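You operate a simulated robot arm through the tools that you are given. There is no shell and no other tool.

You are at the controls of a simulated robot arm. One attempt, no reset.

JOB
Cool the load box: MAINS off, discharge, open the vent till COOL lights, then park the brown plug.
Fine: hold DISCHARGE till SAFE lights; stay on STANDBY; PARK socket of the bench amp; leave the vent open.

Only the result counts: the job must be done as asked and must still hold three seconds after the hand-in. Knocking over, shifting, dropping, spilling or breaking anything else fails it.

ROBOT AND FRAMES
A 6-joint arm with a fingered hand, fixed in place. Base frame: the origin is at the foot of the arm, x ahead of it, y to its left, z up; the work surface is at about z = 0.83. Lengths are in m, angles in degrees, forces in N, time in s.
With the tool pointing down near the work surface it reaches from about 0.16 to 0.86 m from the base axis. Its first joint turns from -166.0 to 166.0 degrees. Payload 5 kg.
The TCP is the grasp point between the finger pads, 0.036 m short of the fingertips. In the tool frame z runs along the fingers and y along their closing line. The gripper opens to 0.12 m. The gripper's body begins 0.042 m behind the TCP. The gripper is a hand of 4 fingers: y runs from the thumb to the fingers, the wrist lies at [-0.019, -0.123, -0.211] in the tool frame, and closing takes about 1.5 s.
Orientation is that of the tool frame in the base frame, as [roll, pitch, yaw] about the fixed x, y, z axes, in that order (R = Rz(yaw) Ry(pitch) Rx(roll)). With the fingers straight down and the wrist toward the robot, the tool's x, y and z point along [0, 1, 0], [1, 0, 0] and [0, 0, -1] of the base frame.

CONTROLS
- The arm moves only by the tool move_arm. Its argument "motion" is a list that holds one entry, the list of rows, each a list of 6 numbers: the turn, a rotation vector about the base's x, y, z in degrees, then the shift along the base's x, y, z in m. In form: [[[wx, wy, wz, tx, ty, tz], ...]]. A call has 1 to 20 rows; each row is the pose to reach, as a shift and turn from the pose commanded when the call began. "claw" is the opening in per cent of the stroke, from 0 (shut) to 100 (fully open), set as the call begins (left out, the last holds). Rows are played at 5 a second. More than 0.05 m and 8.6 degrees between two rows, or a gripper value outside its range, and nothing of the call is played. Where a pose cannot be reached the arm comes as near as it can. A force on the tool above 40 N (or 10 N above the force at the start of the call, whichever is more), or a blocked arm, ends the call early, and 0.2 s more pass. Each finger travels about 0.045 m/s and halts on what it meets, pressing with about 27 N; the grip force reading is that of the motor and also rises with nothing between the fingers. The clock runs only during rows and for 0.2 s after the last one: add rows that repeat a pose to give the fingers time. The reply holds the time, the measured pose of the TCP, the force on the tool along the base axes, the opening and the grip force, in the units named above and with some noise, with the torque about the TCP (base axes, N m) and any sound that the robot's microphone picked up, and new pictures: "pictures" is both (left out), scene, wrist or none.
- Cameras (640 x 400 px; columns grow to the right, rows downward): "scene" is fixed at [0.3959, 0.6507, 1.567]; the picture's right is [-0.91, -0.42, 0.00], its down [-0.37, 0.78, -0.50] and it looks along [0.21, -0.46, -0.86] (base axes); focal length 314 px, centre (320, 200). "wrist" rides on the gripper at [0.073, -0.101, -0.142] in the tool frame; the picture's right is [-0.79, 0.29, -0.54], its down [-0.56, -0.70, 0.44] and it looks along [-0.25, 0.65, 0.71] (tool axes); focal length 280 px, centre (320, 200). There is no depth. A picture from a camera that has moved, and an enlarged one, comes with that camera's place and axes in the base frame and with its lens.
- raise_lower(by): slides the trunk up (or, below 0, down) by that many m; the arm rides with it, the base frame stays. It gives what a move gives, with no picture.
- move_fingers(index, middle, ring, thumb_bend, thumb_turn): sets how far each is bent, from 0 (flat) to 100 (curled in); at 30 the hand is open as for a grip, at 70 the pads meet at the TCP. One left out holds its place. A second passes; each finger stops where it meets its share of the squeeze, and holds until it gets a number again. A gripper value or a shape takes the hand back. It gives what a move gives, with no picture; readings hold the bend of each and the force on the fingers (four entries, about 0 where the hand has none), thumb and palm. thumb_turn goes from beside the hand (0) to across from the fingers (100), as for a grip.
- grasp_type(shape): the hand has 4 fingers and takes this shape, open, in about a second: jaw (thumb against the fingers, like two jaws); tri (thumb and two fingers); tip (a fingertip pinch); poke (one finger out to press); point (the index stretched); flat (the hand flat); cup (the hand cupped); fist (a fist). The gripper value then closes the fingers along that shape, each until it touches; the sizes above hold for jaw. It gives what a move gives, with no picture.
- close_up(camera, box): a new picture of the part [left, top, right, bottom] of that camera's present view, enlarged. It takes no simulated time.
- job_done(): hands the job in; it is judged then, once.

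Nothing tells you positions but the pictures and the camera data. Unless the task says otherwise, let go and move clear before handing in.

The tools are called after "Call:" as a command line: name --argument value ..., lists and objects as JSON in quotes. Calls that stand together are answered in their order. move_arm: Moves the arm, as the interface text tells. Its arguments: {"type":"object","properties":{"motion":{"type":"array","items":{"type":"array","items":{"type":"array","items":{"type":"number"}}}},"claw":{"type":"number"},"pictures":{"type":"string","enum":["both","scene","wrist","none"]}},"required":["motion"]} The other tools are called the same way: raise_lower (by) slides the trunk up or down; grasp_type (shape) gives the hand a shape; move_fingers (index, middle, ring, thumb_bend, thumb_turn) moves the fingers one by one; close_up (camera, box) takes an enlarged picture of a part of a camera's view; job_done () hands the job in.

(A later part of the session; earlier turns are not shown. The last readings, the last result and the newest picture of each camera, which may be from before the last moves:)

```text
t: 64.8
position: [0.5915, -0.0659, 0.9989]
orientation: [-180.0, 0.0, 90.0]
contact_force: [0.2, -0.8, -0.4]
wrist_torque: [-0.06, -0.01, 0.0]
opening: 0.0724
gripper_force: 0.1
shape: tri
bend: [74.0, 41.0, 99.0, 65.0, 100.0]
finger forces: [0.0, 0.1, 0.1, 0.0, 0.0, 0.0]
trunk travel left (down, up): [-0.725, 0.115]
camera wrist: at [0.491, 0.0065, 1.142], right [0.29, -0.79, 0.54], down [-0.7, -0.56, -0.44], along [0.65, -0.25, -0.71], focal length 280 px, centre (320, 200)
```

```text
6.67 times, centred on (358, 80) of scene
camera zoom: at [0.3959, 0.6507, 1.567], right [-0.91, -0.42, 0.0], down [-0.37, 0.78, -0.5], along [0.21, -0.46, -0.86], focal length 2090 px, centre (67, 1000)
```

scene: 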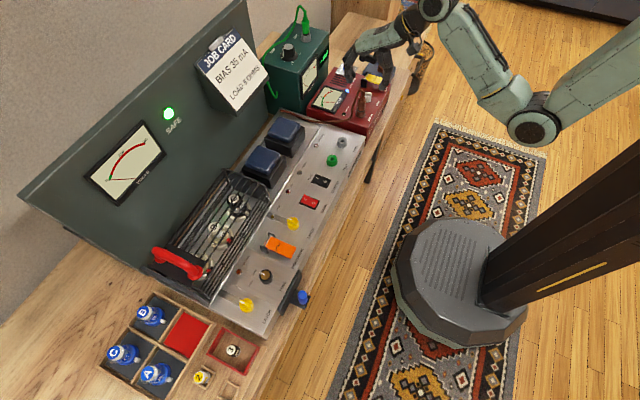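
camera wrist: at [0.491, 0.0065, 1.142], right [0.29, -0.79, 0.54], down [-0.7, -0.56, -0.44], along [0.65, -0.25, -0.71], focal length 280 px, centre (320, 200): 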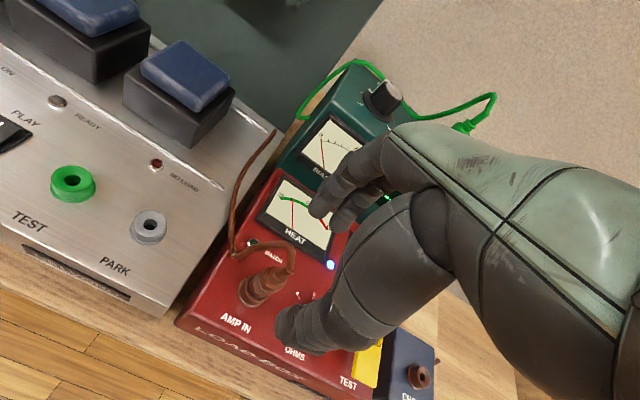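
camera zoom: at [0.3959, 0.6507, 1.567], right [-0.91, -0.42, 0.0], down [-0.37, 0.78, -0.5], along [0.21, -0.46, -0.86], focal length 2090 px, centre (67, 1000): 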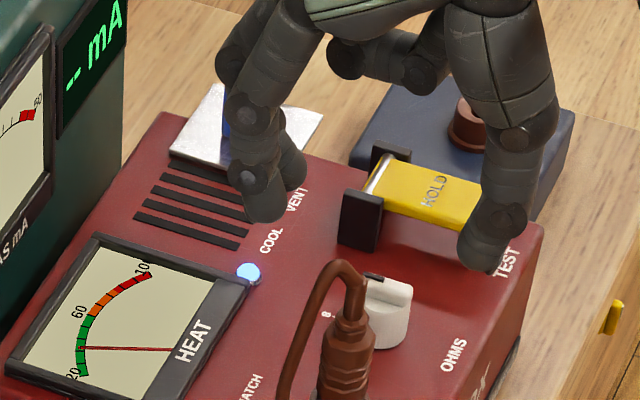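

Call:
close_up --camera "wrist" --box '[220, 240, 316, 300]'

Call:
close_up --camera "scene" --box '[335, 75, 399, 115]'

Call:
move_arm --motion '[[[0, 0, 0, 0, 0, 0], [0, 0, 0, 0, 0, 0], [0, 0, 0, 0, 0, 0]]]' --pictures "none"

```text
6.67 times, centred on (268, 270) of wrist
camera zoom: at [0.491, 0.0065, 1.142], right [0.29, -0.79, 0.54], down [-0.7, -0.56, -0.44], along [0.65, -0.25, -0.71], focal length 1869 px, centre (667, -267)
```

zoom: 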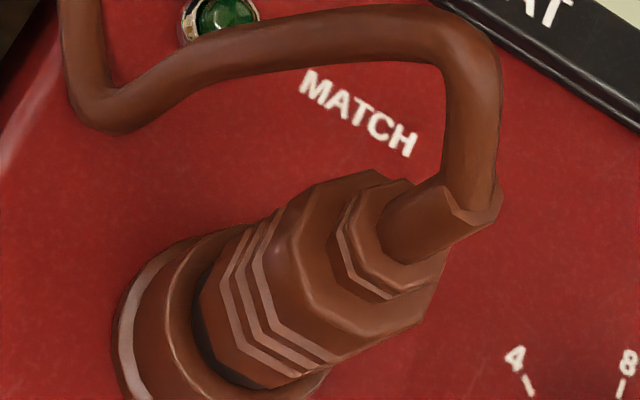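

```text
10.00 times, centred on (367, 95) of scene
camera zoom: at [0.3959, 0.6507, 1.567], right [-0.91, -0.42, 0.0], down [-0.37, 0.78, -0.5], along [0.21, -0.46, -0.86], focal length 3136 px, centre (-150, 1250)
```

zoom: 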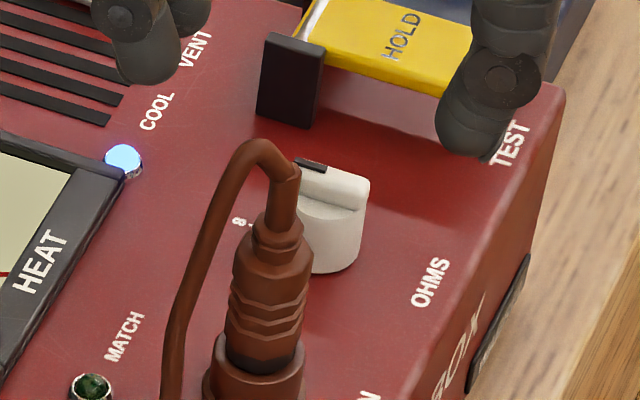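

```text
t: 65.6
position: [0.5914, -0.0666, 0.9994]
orientation: [-180.0, 0.0, 90.0]
contact_force: [-0.3, 0.0, 0.5]
wrist_torque: [0.01, 0.01, 0.01]
opening: 0.0724
gripper_force: 0.2
shape: tri
bend: [74.0, 41.0, 99.0, 65.0, 100.0]
finger forces: [0.0, 0.1, 0.0, 0.0, 0.0, 0.0]
trunk travel left (down, up): [-0.725, 0.115]
```

The plug sits at about (0.591, −0.060), straddled by thumb and fingers with the cable leaving toward +y between them. I'll descend around it.

Call:
move_arm --motion '[[[0, 0, 0, 0, 0.005, -0.02], [0, 0, 0, 0, 0.005, -0.04], [0, 0, 0, 0, 0.005, -0.06], [0, 0, 0, 0, 0.005, -0.075], [0, 0, 0, 0, 0.005, -0.082], [0, 0, 0, 0, 0.005, -0.082]]]'

Call:
close_up --camera "wrist" --box '[220, 180, 380, 280]'

Call:
close_up --camera "scene" --box '[320, 70, 416, 130]'

```text
t: 67.0
position: [0.5917, -0.06, 0.9157]
orientation: [-180.0, 0.0, 90.0]
contact_force: [0.2, 0.8, -0.9]
wrist_torque: [-0.01, 0.01, -0.05]
opening: 0.0721
gripper_force: 0.0
shape: tri
bend: [74.0, 41.0, 99.0, 65.0, 100.0]
finger forces: [0.0, 0.0, 0.0, 0.1, 0.0, 0.0]
trunk travel left (down, up): [-0.725, 0.115]
camera wrist: at [0.4916, 0.0115, 1.0592], right [0.29, -0.79, 0.54], down [-0.7, -0.56, -0.44], along [0.65, -0.25, -0.71], focal length 280 px, centre (320, 200)
```

scene: 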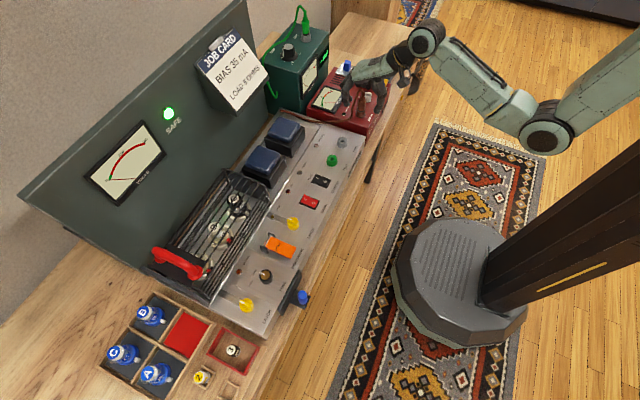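
wrist: 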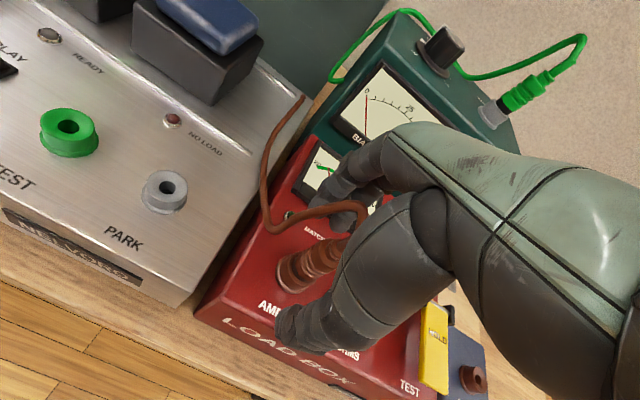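

```text
4.00 times, centred on (300, 230) of wrist
camera zoom: at [0.4916, 0.0115, 1.0592], right [0.29, -0.79, 0.54], down [-0.7, -0.56, -0.44], along [0.65, -0.25, -0.71], focal length 1122 px, centre (400, 80)
```

zoom: 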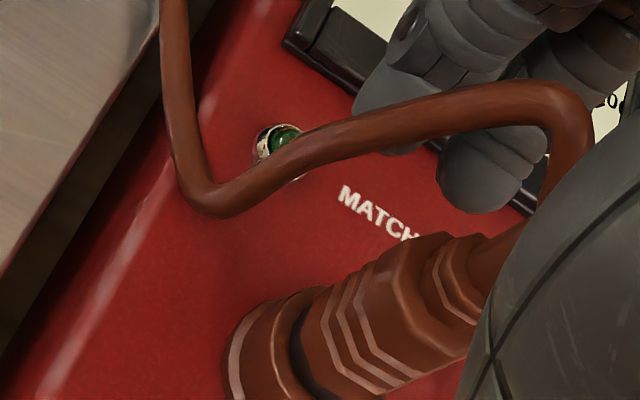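

```text
6.67 times, centred on (368, 100) of scene
camera zoom: at [0.3959, 0.6507, 1.567], right [-0.91, -0.42, 0.0], down [-0.37, 0.78, -0.5], along [0.21, -0.46, -0.86], focal length 2090 px, centre (0, 867)
```

zoom: 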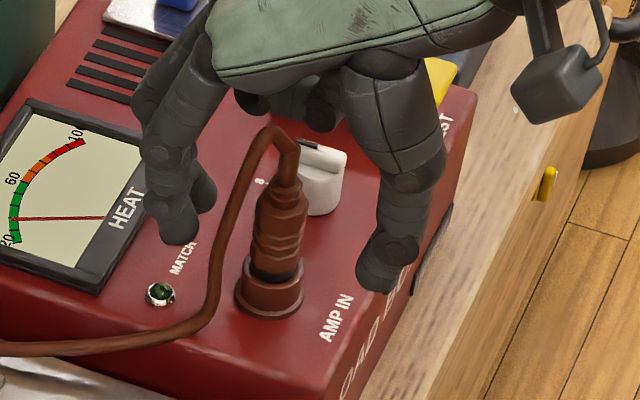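

The thumb and two fingers straddle the plug body, tips just above the socket rim. Closing the grip now.

Call:
move_arm --motion '[[[0, 0, 0, 0, 0, 0], [0, 0, 0, 0, 0, 0], [0, 0, 0, 0, 0, 0], [0, 0, 0, 0, 0, 0], [0, 0, 0, 0, 0, 0], [0, 0, 0, 0, 0, 0], [0, 0, 0, 0, 0, 0], [0, 0, 0, 0, 0, 0], [0, 0, 0, 0, 0, 0], [0, 0, 0, 0, 0, 0]]]' --claw 0

Call:
close_up --camera "wrist" --box '[220, 180, 380, 280]'

Call:
close_up --camera "scene" --box '[320, 70, 416, 130]'

```text
t: 69.2
position: [0.5925, -0.0615, 0.9141]
orientation: [-179.9, 0.0, 90.0]
contact_force: [0.6, 0.6, 0.3]
wrist_torque: [0.04, -0.02, -0.02]
opening: 0.0124
gripper_force: 26.9
shape: tri
bend: [71.0, 61.0, 100.0, 74.0, 100.0]
finger forces: [10.4, 12.5, 0.1, 0.0, 23.7, 0.0]
trunk travel left (down, up): [-0.725, 0.115]
camera wrist: at [0.4917, 0.0115, 1.0593], right [0.29, -0.79, 0.54], down [-0.7, -0.56, -0.44], along [0.65, -0.25, -0.71], focal length 280 px, centre (320, 200)
```

scene: 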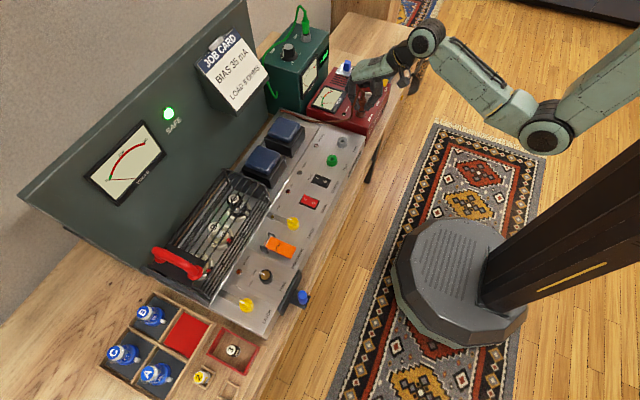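
wrist: 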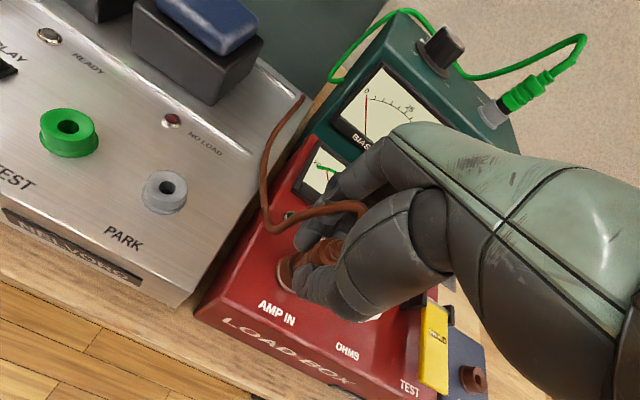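

```text
4.00 times, centred on (300, 230) of wrist
camera zoom: at [0.4917, 0.0115, 1.0593], right [0.29, -0.79, 0.54], down [-0.7, -0.56, -0.44], along [0.65, -0.25, -0.71], focal length 1122 px, centre (400, 80)
```

zoom: 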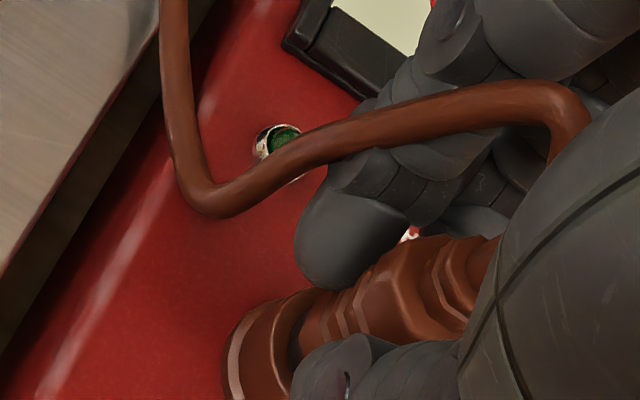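

```text
6.67 times, centred on (368, 100) of scene
camera zoom: at [0.3959, 0.6507, 1.567], right [-0.91, -0.42, 0.0], down [-0.37, 0.78, -0.5], along [0.21, -0.46, -0.86], focal length 2090 px, centre (0, 867)
```

zoom: 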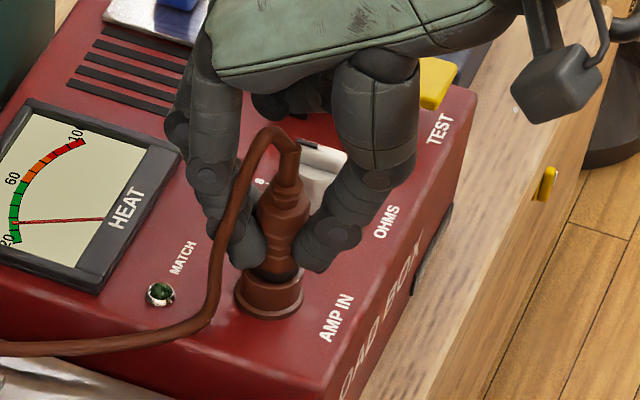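

Firm, balanced grip (about 24 N). Now I'll pull the plug straight up slowly.

Call:
move_arm --motion '[[[0, 0, 0, 0, 0, 0.003], [0, 0, 0, 0, 0, 0.006], [0, 0, 0, 0, 0, 0.01], [0, 0, 0, 0, 0, 0.015], [0, 0, 0, 0, 0, 0.02], [0, 0, 0, 0, 0, 0.025], [0, 0, 0, 0, 0, 0.03], [0, 0, 0, 0, 0, 0.03]]]'

Call:
close_up --camera "wrist" --box '[220, 180, 380, 280]'

Call:
close_up --camera "scene" --box '[320, 70, 416, 130]'

```text
t: 71.0
position: [0.5915, -0.0608, 0.9461]
orientation: [-180.0, 0.1, 90.0]
contact_force: [-0.1, -0.4, -0.7]
wrist_torque: [0.02, -0.03, -0.01]
opening: 0.0126
gripper_force: 26.7
shape: tri
bend: [71.0, 61.0, 100.0, 74.0, 100.0]
finger forces: [10.4, 12.7, 0.0, 0.0, 23.8, 0.0]
trunk travel left (down, up): [-0.725, 0.115]
camera wrist: at [0.4909, 0.0123, 1.0893], right [0.29, -0.79, 0.54], down [-0.7, -0.56, -0.44], along [0.65, -0.25, -0.71], focal length 280 px, centre (320, 200)
```

scene: 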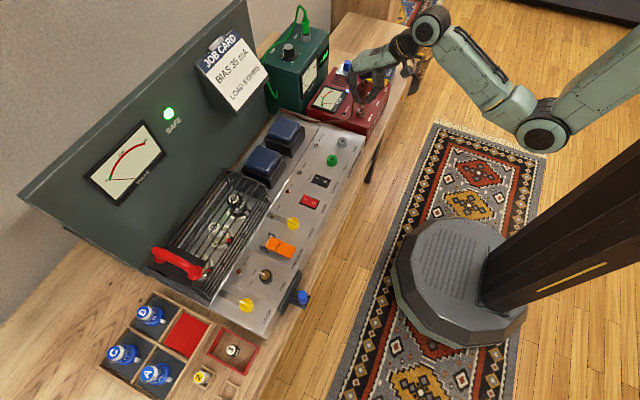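
wrist: 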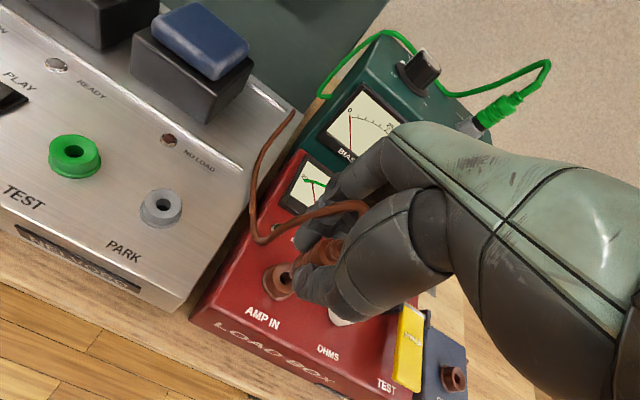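

```text
4.00 times, centred on (300, 230) of wrist
camera zoom: at [0.4909, 0.0123, 1.0893], right [0.29, -0.79, 0.54], down [-0.7, -0.56, -0.44], along [0.65, -0.25, -0.71], focal length 1122 px, centre (400, 80)
```

zoom: 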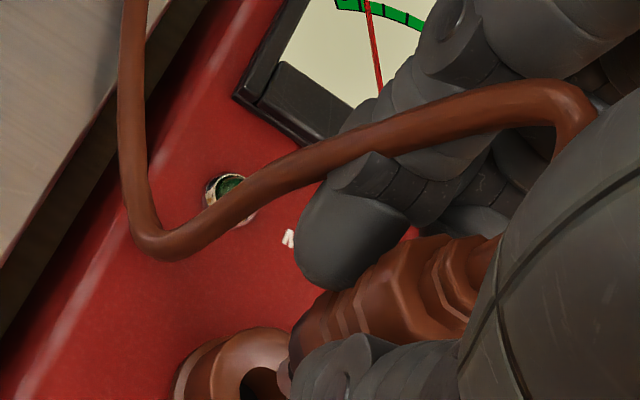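

```text
6.67 times, centred on (368, 100) of scene
camera zoom: at [0.3959, 0.6507, 1.567], right [-0.91, -0.42, 0.0], down [-0.37, 0.78, -0.5], along [0.21, -0.46, -0.86], focal length 2090 px, centre (0, 867)
```

zoom: 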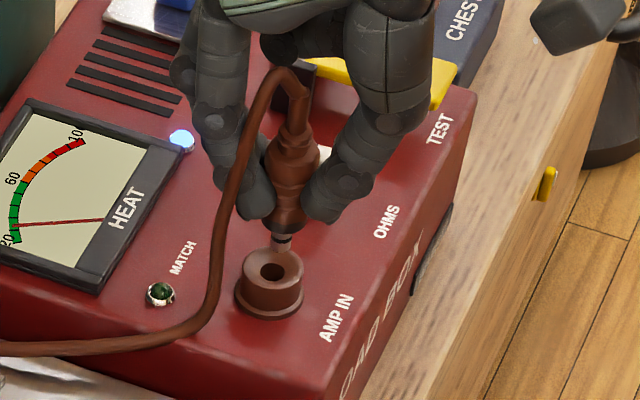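

The plug is out cleanly and the socket is bare. I'll lift a bit more and measure the AMP IN → PARK offset precisely.

Call:
move_arm --motion '[[[0, 0, 0, 0, 0, 0.02], [0, 0, 0, 0, 0, 0.04], [0, 0, 0, 0, 0, 0.05], [0, 0, 0, 0, 0, 0.05]]]'

Call:
close_up --camera "wrist" --box '[120, 180, 280, 280]'

Call:
close_up --camera "wrist" --box '[200, 220, 328, 300]'

Call:
close_up --camera "scene" --box '[310, 60, 406, 120]'

Call:
close_up --camera "scene" --box '[320, 120, 384, 160]'

```text
t: 72.0
position: [0.5923, -0.0601, 0.9967]
orientation: [179.9, 0.0, 90.0]
contact_force: [0.6, 0.5, 0.0]
wrist_torque: [-0.01, -0.02, 0.01]
opening: 0.0124
gripper_force: 26.8
shape: tri
bend: [71.0, 61.0, 100.0, 74.0, 100.0]
finger forces: [10.3, 12.7, 0.0, 0.1, 23.7, 0.0]
trunk travel left (down, up): [-0.725, 0.115]
camera wrist: at [0.4912, 0.0127, 1.1394], right [0.29, -0.79, 0.54], down [-0.7, -0.56, -0.44], along [0.65, -0.25, -0.71], focal length 280 px, centre (320, 200)
```

scene: 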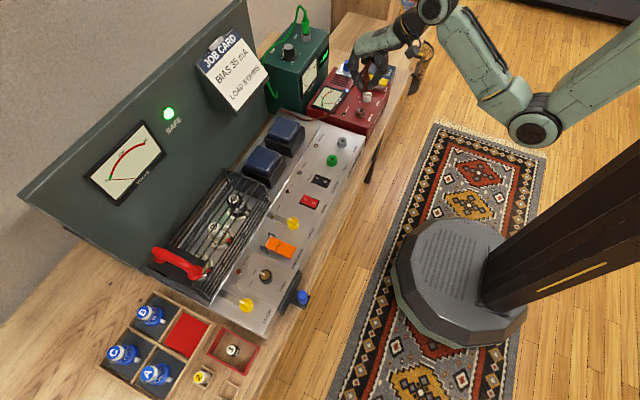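
wrist: 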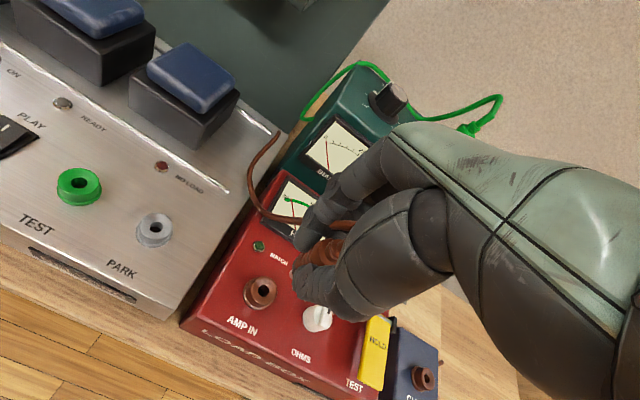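

```text
4.00 times, centred on (200, 230) of wrist
camera zoom: at [0.4912, 0.0127, 1.1394], right [0.29, -0.79, 0.54], down [-0.7, -0.56, -0.44], along [0.65, -0.25, -0.71], focal length 1122 px, centre (800, 80)
```

zoom: 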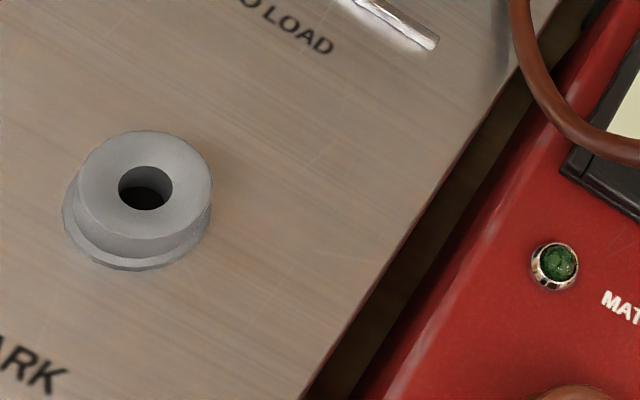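

```text
5.00 times, centred on (264, 260) of wrist
camera zoom: at [0.4912, 0.0127, 1.1394], right [0.29, -0.79, 0.54], down [-0.7, -0.56, -0.44], along [0.65, -0.25, -0.71], focal length 1402 px, centre (600, -100)
```

zoom: 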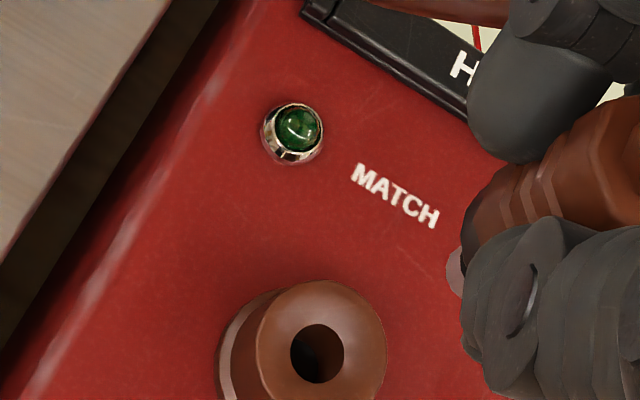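

```text
6.67 times, centred on (358, 90) of scene
camera zoom: at [0.3959, 0.6507, 1.567], right [-0.91, -0.42, 0.0], down [-0.37, 0.78, -0.5], along [0.21, -0.46, -0.86], focal length 2090 px, centre (67, 933)
```

zoom: 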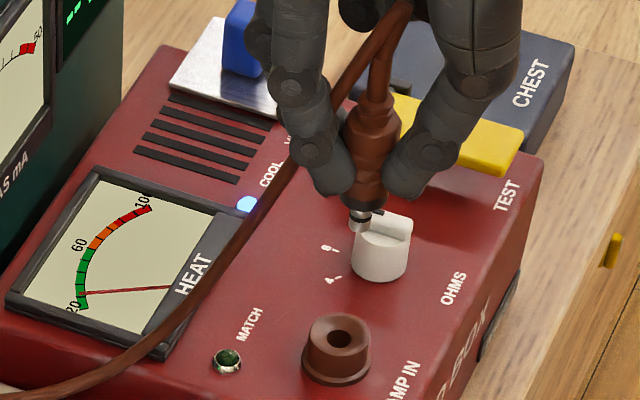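

```text
10.00 times, centred on (352, 140) of scene
camera zoom: at [0.3959, 0.6507, 1.567], right [-0.91, -0.42, 0.0], down [-0.37, 0.78, -0.5], along [0.21, -0.46, -0.86], focal length 3136 px, centre (0, 800)
```

zoom: 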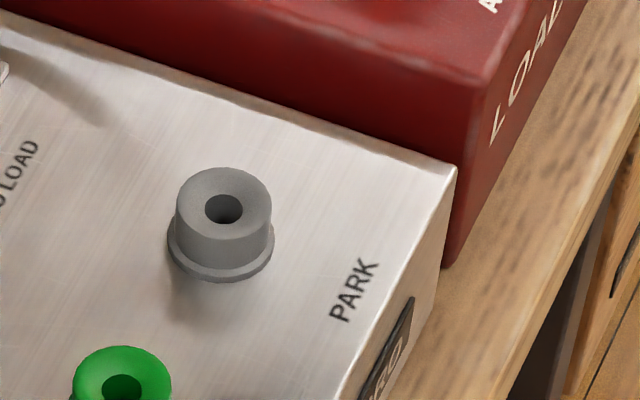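

Both socket holes are visible. I'll take high-zoom reference measurements of the AMP IN socket at this relative height so I can match PARK to the same pixel position and size.

Call:
close_up --camera "wrist" --box '[232, 270, 296, 310]'

Call:
close_up --camera "wrist" --box '[124, 205, 188, 245]'

Call:
close_up --camera "wrist" --box '[270, 210, 366, 270]'

Call:
close_up --camera "scene" --box '[337, 85, 385, 115]'

```text
10.00 times, centred on (264, 290) of wrist
camera zoom: at [0.4912, 0.0127, 1.1394], right [0.29, -0.79, 0.54], down [-0.7, -0.56, -0.44], along [0.65, -0.25, -0.71], focal length 2804 px, centre (880, -700)
```

zoom: 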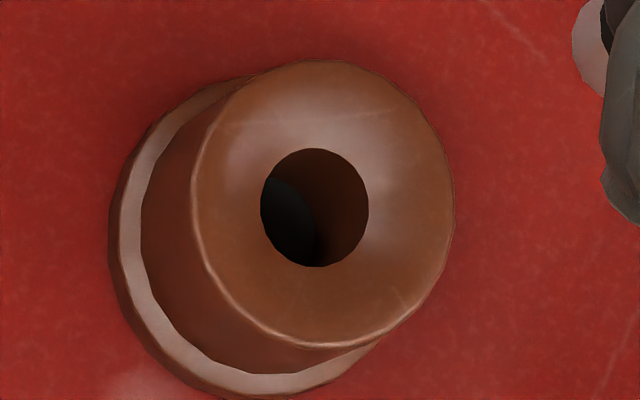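

```text
10.00 times, centred on (156, 225) of wrist
camera zoom: at [0.4912, 0.0127, 1.1394], right [0.29, -0.79, 0.54], down [-0.7, -0.56, -0.44], along [0.65, -0.25, -0.71], focal length 2804 px, centre (1960, -50)
```

zoom: 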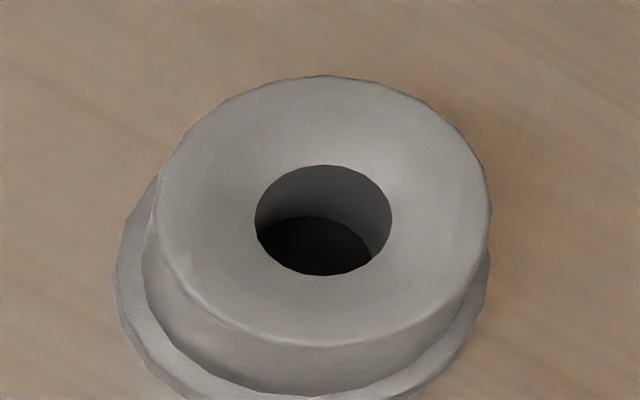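

```text
6.67 times, centred on (318, 240) of wrist
camera zoom: at [0.4912, 0.0127, 1.1394], right [0.29, -0.79, 0.54], down [-0.7, -0.56, -0.44], along [0.65, -0.25, -0.71], focal length 1869 px, centre (333, -67)
```

zoom: 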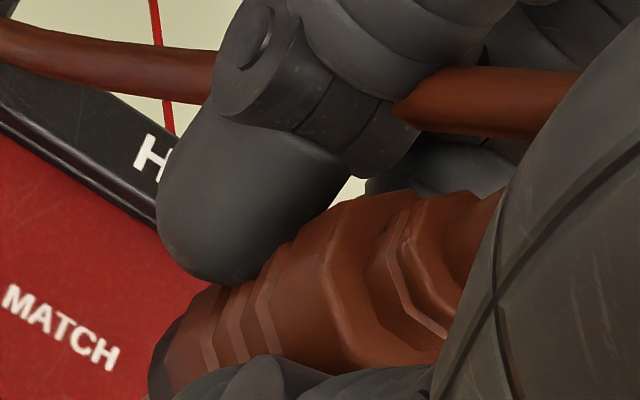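

```text
13.33 times, centred on (361, 100) of scene
camera zoom: at [0.3959, 0.6507, 1.567], right [-0.91, -0.42, 0.0], down [-0.37, 0.78, -0.5], along [0.21, -0.46, -0.86], focal length 4181 px, centre (-227, 1533)
```

zoom: 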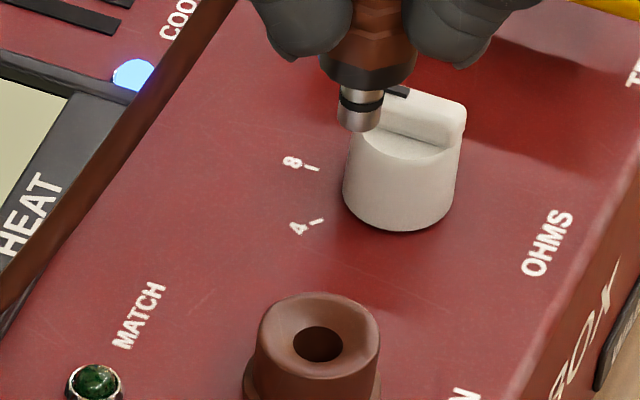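

The sockets match in size; PARK should be offset from AMP IN by about (+0.010, +0.119, −0.021). I'll carry the plug there at the same relative height and compare the view.

Call:
move_arm --motion '[[[0, 0, 0, 0.002, 0.02, 0], [0, 0, 0, 0.004, 0.045, 0], [0, 0, 0, 0.006, 0.07, 0], [0, 0, 0, 0.008, 0.095, 0], [0, 0, 0, 0.01, 0.119, 0], [0, 0, 0, 0.01, 0.119, -0.01], [0, 0, 0, 0.01, 0.119, -0.021], [0, 0, 0, 0.01, 0.119, -0.021]]]'

Call:
close_up --camera "wrist" --box '[232, 270, 296, 310]'

Call:
close_up --camera "wrist" --box '[270, 210, 366, 270]'

Call:
close_up --camera "scene" --box '[310, 100, 390, 150]'

```text
t: 73.8
position: [0.6023, 0.0585, 0.9756]
orientation: [180.0, 0.0, 90.1]
contact_force: [0.4, -0.2, -0.8]
wrist_torque: [-0.04, 0.01, 0.01]
opening: 0.0124
gripper_force: 27.5
shape: tri
bend: [71.0, 61.0, 100.0, 74.0, 100.0]
finger forces: [10.5, 13.0, 0.1, 0.0, 23.7, 0.1]
trunk travel left (down, up): [-0.725, 0.115]
camera wrist: at [0.5013, 0.1316, 1.1184], right [0.29, -0.79, 0.54], down [-0.7, -0.56, -0.44], along [0.65, -0.25, -0.71], focal length 280 px, centre (320, 200)
```

scene: 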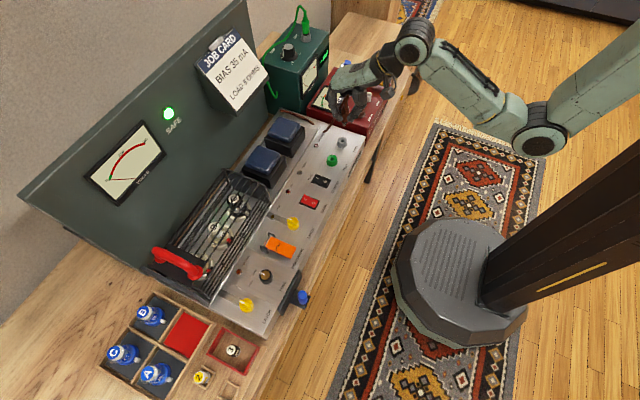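
wrist: 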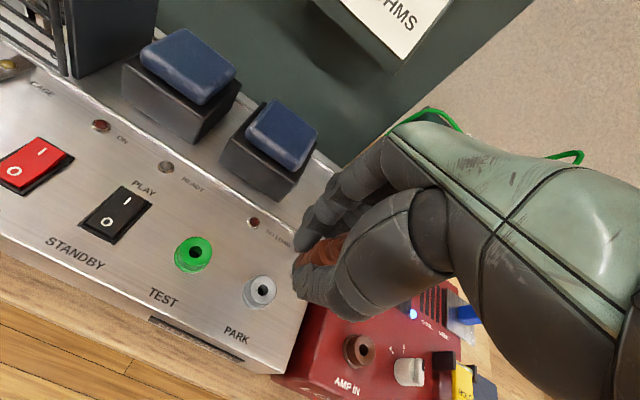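

```text
10.00 times, centred on (264, 290) of wrist
camera zoom: at [0.5013, 0.1316, 1.1184], right [0.29, -0.79, 0.54], down [-0.7, -0.56, -0.44], along [0.65, -0.25, -0.71], focal length 2804 px, centre (880, -700)
```

zoom: 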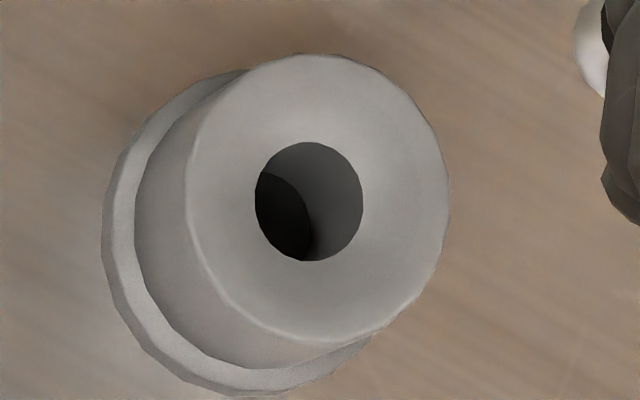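

```text
6.67 times, centred on (318, 240) of wrist
camera zoom: at [0.5013, 0.1316, 1.1184], right [0.29, -0.79, 0.54], down [-0.7, -0.56, -0.44], along [0.65, -0.25, -0.71], focal length 1869 px, centre (333, -67)
```

zoom: 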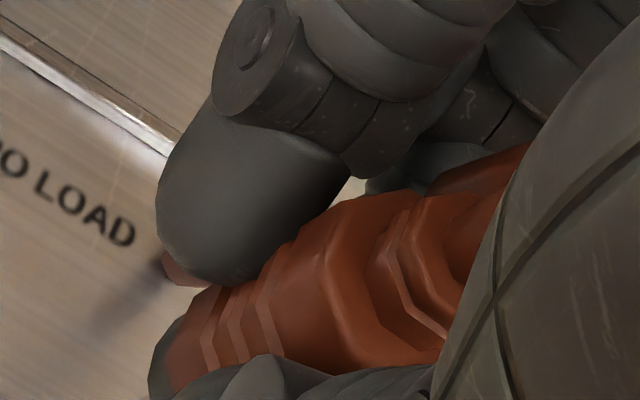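

```text
8.00 times, centred on (350, 125) of scene
camera zoom: at [0.3959, 0.6507, 1.567], right [-0.91, -0.42, 0.0], down [-0.37, 0.78, -0.5], along [0.21, -0.46, -0.86], focal length 2508 px, centre (80, 800)
```

zoom: 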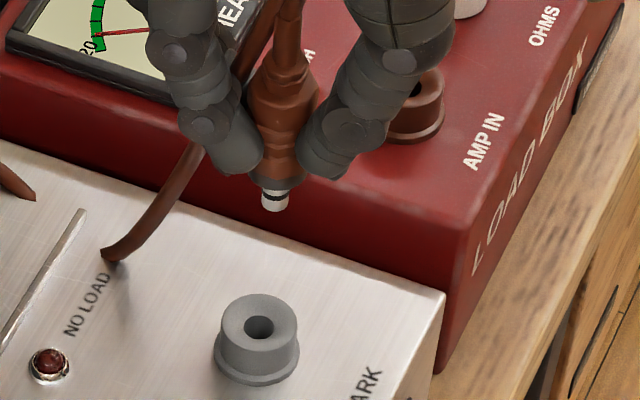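

The PARK hole appears at almost exactly the same pixel and size as the reference (less than 1 mm off). I'll apply a tiny correction and lower until the pin is just above the hole.

Call:
move_arm --motion '[[[0, 0, 0, 0.0003, 0.0008, -0.015], [0, 0, 0, 0.0003, 0.0008, -0.03], [0, 0, 0, 0.0003, 0.0008, -0.045], [0, 0, 0, 0.0003, 0.0008, -0.055], [0, 0, 0, 0.0003, 0.0008, -0.055]]]'

Call:
close_up --camera "wrist" --box '[240, 220, 336, 280]'

Call:
close_up --camera "scene" --box '[310, 110, 374, 150]'

```text
t: 75.0
position: [0.6021, 0.059, 0.9197]
orientation: [180.0, -0.1, 90.1]
contact_force: [-0.7, -0.3, -0.4]
wrist_torque: [-0.03, 0.02, -0.01]
opening: 0.0125
gripper_force: 26.9
shape: tri
bend: [71.0, 61.0, 100.0, 74.0, 100.0]
finger forces: [10.6, 13.0, 0.0, 0.0, 23.6, 0.0]
trunk travel left (down, up): [-0.725, 0.115]
camera wrist: at [0.5016, 0.1326, 1.0629], right [0.29, -0.79, 0.54], down [-0.7, -0.56, -0.44], along [0.65, -0.25, -0.71], focal length 280 px, centre (320, 200)
```

scene: 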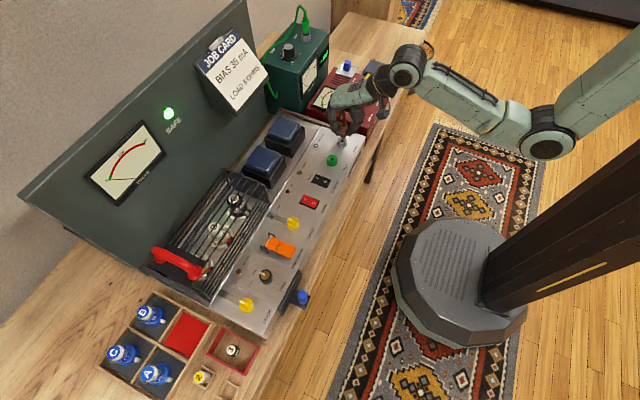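
wrist: 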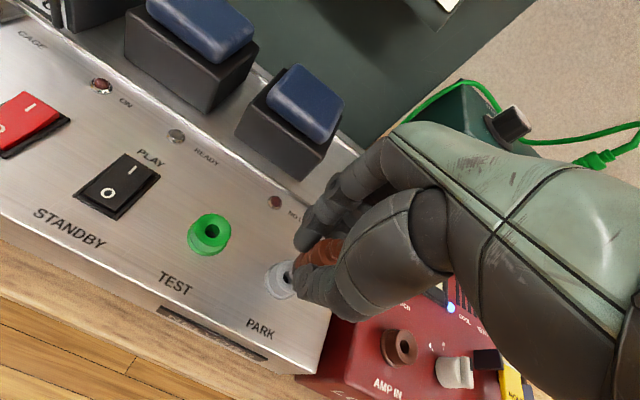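

```text
6.67 times, centred on (288, 250) of wrist
camera zoom: at [0.5016, 0.1326, 1.0629], right [0.29, -0.79, 0.54], down [-0.7, -0.56, -0.44], along [0.65, -0.25, -0.71], focal length 1869 px, centre (533, -133)
```

zoom: 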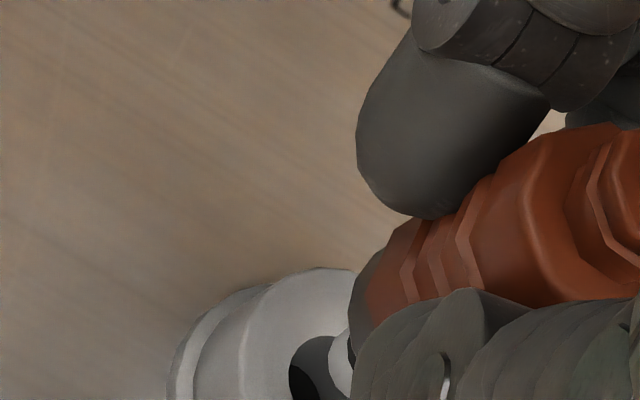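

```text
10.00 times, centred on (342, 130) of scene
camera zoom: at [0.3959, 0.6507, 1.567], right [-0.91, -0.42, 0.0], down [-0.37, 0.78, -0.5], along [0.21, -0.46, -0.86], focal length 3136 px, centre (100, 900)
```

zoom: 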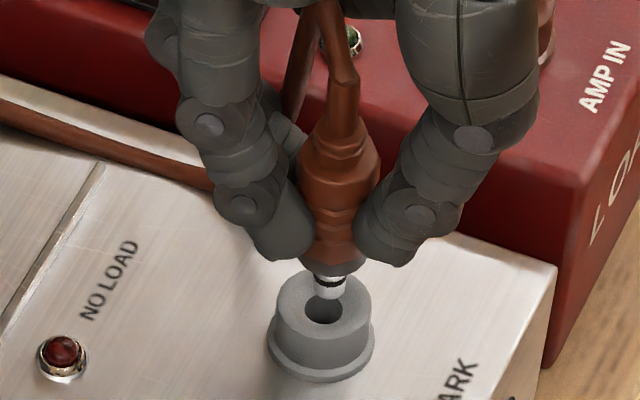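

The pin is poised just above the PARK hole. I'll lower in small steps with force monitoring.

Call:
move_arm --motion '[[[0, 0, 0, 0.0005, 0, -0.003], [0, 0, 0, 0.0005, 0, -0.006], [0, 0, 0, 0.0005, 0, -0.009], [0, 0, 0, 0.0005, 0, -0.012], [0, 0, 0, 0.0005, 0, -0.012]]]'

Call:
close_up --camera "wrist" --box '[240, 220, 336, 280]'

Call:
close_up --camera "scene" --box '[310, 110, 374, 150]'

```text
t: 76.2
position: [0.6022, 0.0604, 0.9069]
orientation: [180.0, 0.0, 90.0]
contact_force: [0.8, -0.2, -0.1]
wrist_torque: [-0.04, -0.07, -0.03]
opening: 0.0127
gripper_force: 27.3
shape: tri
bend: [71.0, 61.0, 100.0, 74.0, 100.0]
finger forces: [10.5, 13.8, 0.0, 0.0, 23.6, 0.1]
trunk travel left (down, up): [-0.725, 0.115]
camera wrist: at [0.5016, 0.1324, 1.051], right [0.29, -0.79, 0.54], down [-0.7, -0.56, -0.44], along [0.65, -0.25, -0.71], focal length 280 px, centre (320, 200)
```

scene: 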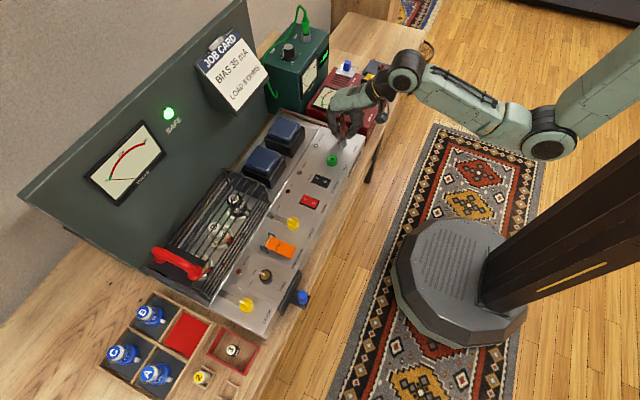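
wrist: 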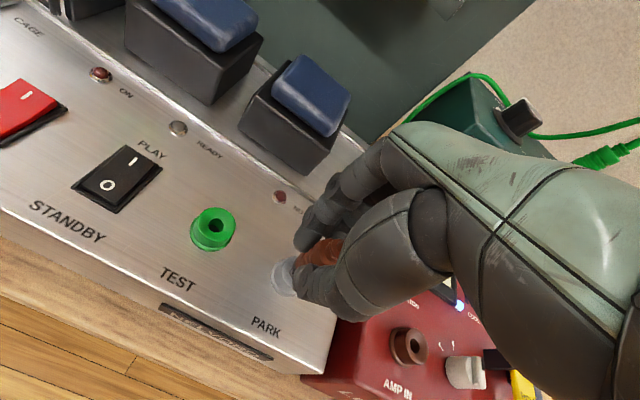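

```text
6.67 times, centred on (288, 250) of wrist
camera zoom: at [0.5016, 0.1324, 1.051], right [0.29, -0.79, 0.54], down [-0.7, -0.56, -0.44], along [0.65, -0.25, -0.71], focal length 1869 px, centre (533, -133)
```

zoom: 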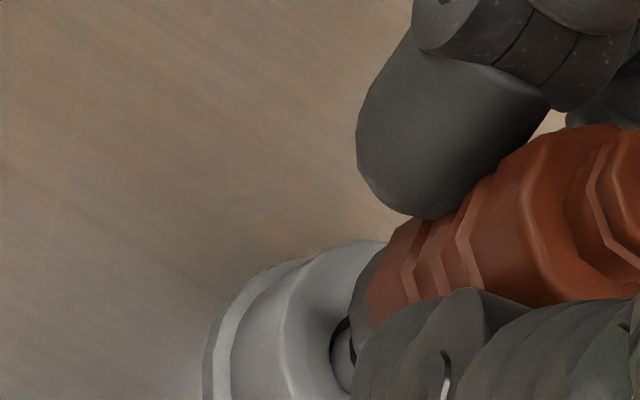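

```text
10.00 times, centred on (342, 130) of scene
camera zoom: at [0.3959, 0.6507, 1.567], right [-0.91, -0.42, 0.0], down [-0.37, 0.78, -0.5], along [0.21, -0.46, -0.86], focal length 3136 px, centre (100, 900)
```

zoom: 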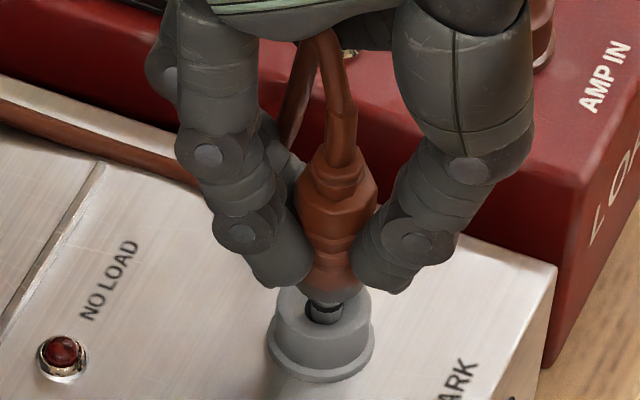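

The pin is entering the hole with no resistance. Continuing down to seat it.

Call:
move_arm --motion '[[[0, 0, 0, 0, 0, -0.003], [0, 0, 0, 0, 0, -0.006], [0, 0, 0, 0, 0, -0.009], [0, 0, 0, 0, 0, -0.011], [0, 0, 0, 0, 0, -0.011]]]'

Call:
close_up --camera "wrist" --box '[240, 220, 336, 280]'

Call:
close_up --camera "scene" --box '[310, 110, 374, 150]'

```text
t: 77.4
position: [0.6021, 0.0601, 0.8976]
orientation: [-180.0, 0.0, 90.1]
contact_force: [0.6, -0.3, 0.4]
wrist_torque: [-0.01, -0.03, 0.0]
opening: 0.0126
gripper_force: 27.0
shape: tri
bend: [71.0, 61.0, 100.0, 74.0, 100.0]
finger forces: [10.6, 13.5, 0.0, 0.0, 23.5, 0.1]
trunk travel left (down, up): [-0.725, 0.115]
camera wrist: at [0.5017, 0.1326, 1.0404], right [0.29, -0.79, 0.54], down [-0.7, -0.56, -0.44], along [0.65, -0.25, -0.71], focal length 280 px, centre (320, 200)
```

scene: 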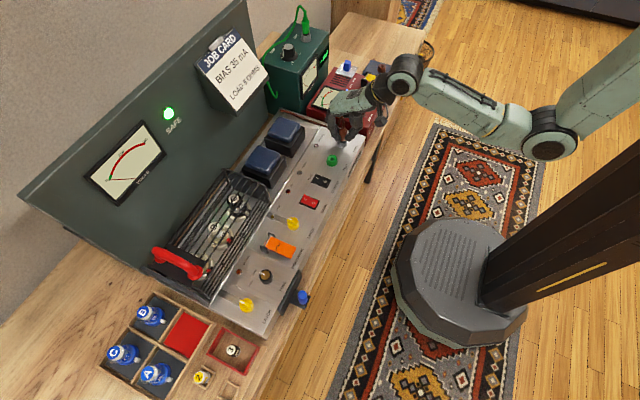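
wrist: 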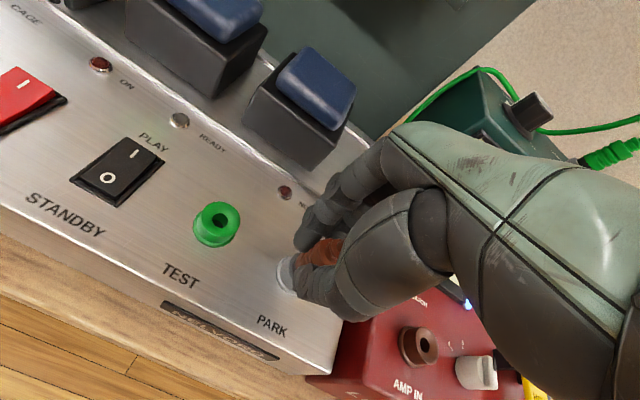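

```text
6.67 times, centred on (288, 250) of wrist
camera zoom: at [0.5017, 0.1326, 1.0404], right [0.29, -0.79, 0.54], down [-0.7, -0.56, -0.44], along [0.65, -0.25, -0.71], focal length 1869 px, centre (533, -133)
```

zoom: 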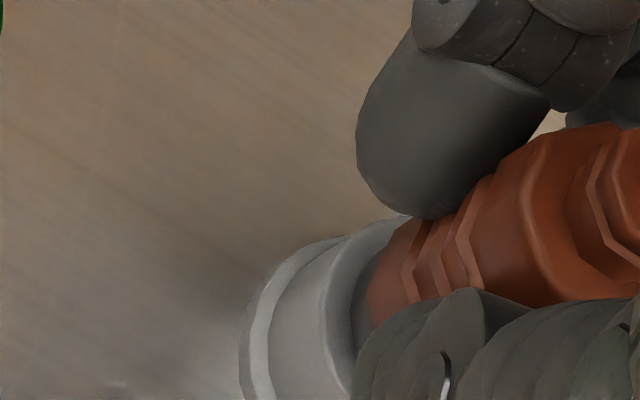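

```text
10.00 times, centred on (342, 130) of scene
camera zoom: at [0.3959, 0.6507, 1.567], right [-0.91, -0.42, 0.0], down [-0.37, 0.78, -0.5], along [0.21, -0.46, -0.86], focal length 3136 px, centre (100, 900)
```

zoom: 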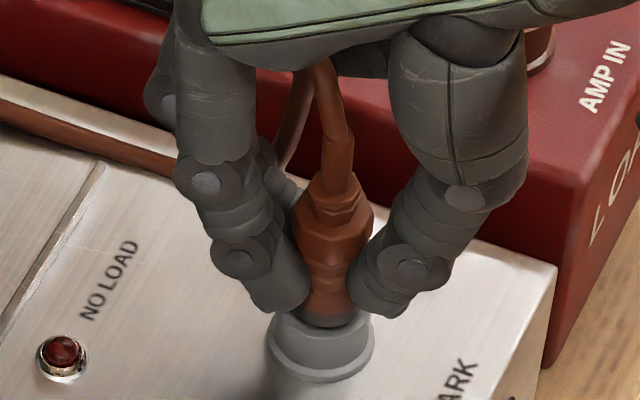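

Almost seated. A few more millimetres in 1 mm steps until I feel the seat.

Call:
move_arm --motion '[[[0, 0, 0, 0, 0, -0.001], [0, 0, 0, 0, 0, -0.002], [0, 0, 0, 0, 0, -0.003], [0, 0, 0, 0, 0, -0.004], [0, 0, 0, 0, 0, -0.004]]]'

Call:
close_up --camera "wrist" --box '[240, 220, 336, 280]'

Call:
close_up --camera "scene" --box '[310, 110, 374, 150]'

```text
t: 78.6
position: [0.6027, 0.0588, 0.8959]
orientation: [179.8, -0.1, 90.0]
contact_force: [0.0, 0.3, 12.3]
wrist_torque: [-0.01, -0.04, -0.03]
opening: 0.013
gripper_force: 27.1
shape: tri
bend: [71.0, 61.0, 100.0, 74.0, 100.0]
finger forces: [12.2, 14.8, 0.0, 0.0, 26.5, 0.1]
trunk travel left (down, up): [-0.725, 0.115]
camera wrist: at [0.5011, 0.132, 1.0378], right [0.29, -0.79, 0.54], down [-0.7, -0.56, -0.45], along [0.66, -0.25, -0.71], focal length 280 px, centre (320, 200)
```

scene: 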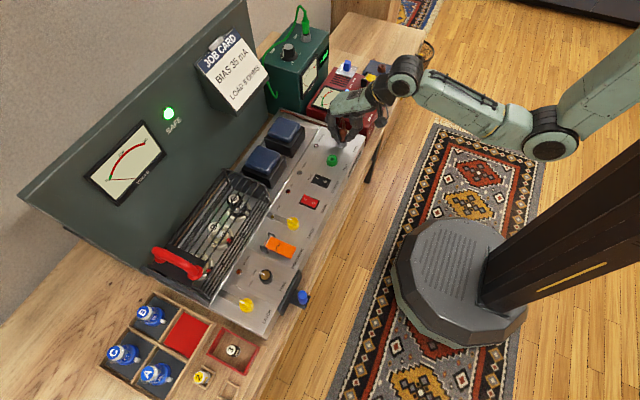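
wrist: 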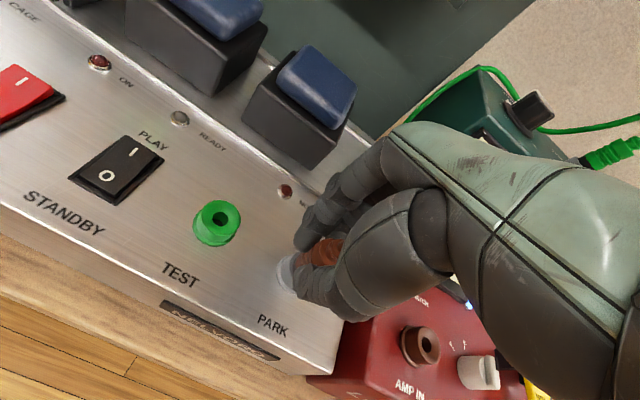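

```text
6.67 times, centred on (288, 250) of wrist
camera zoom: at [0.5011, 0.132, 1.0378], right [0.29, -0.79, 0.54], down [-0.7, -0.56, -0.45], along [0.66, -0.25, -0.71], focal length 1869 px, centre (533, -133)
```

zoom: 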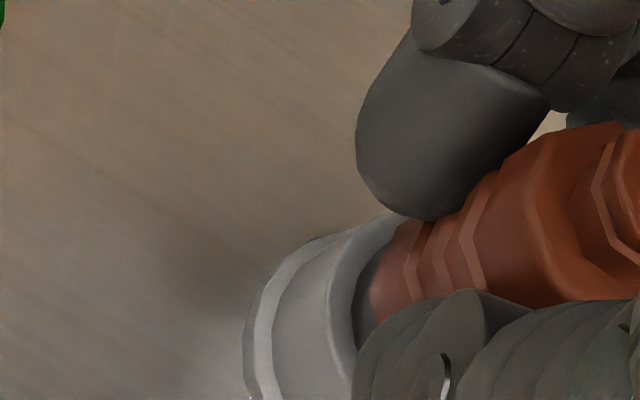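

```text
10.00 times, centred on (342, 130) of scene
camera zoom: at [0.3959, 0.6507, 1.567], right [-0.91, -0.42, 0.0], down [-0.37, 0.78, -0.5], along [0.21, -0.46, -0.86], focal length 3136 px, centre (100, 900)
```

zoom: 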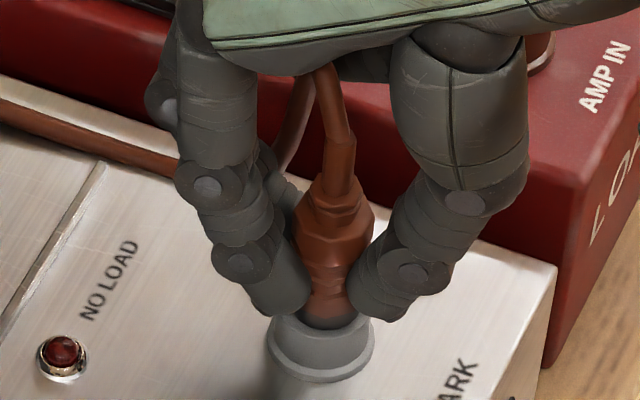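

Upward force of 12 N: the plug has bottomed in the PARK socket. I'll compare with how it looked when seated in AMP IN before releasing.

Call:
close_up --camera "wrist" --box '[220, 180, 380, 280]'

Call:
close_up --camera "scene" --box '[320, 120, 368, 150]'

```text
4.00 times, centred on (300, 230) of wrist
camera zoom: at [0.5011, 0.132, 1.0378], right [0.29, -0.79, 0.54], down [-0.7, -0.56, -0.45], along [0.66, -0.25, -0.71], focal length 1122 px, centre (400, 80)
```

zoom: 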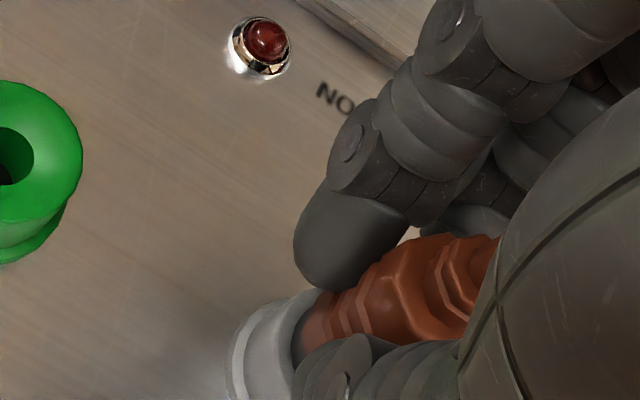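

```text
13.33 times, centred on (344, 135) of scene
camera zoom: at [0.3959, 0.6507, 1.567], right [-0.91, -0.42, 0.0], down [-0.37, 0.78, -0.5], along [0.21, -0.46, -0.86], focal length 4181 px, centre (0, 1067)
```

zoom: 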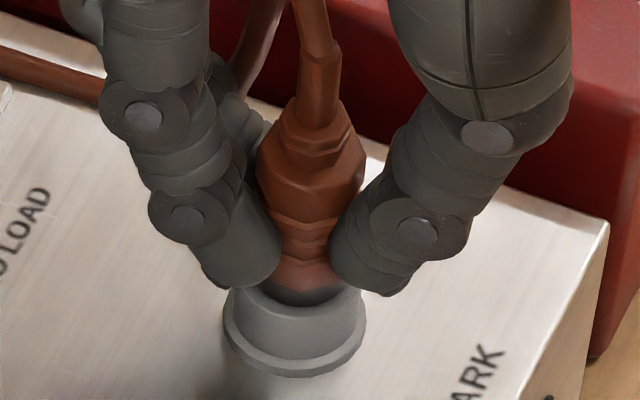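

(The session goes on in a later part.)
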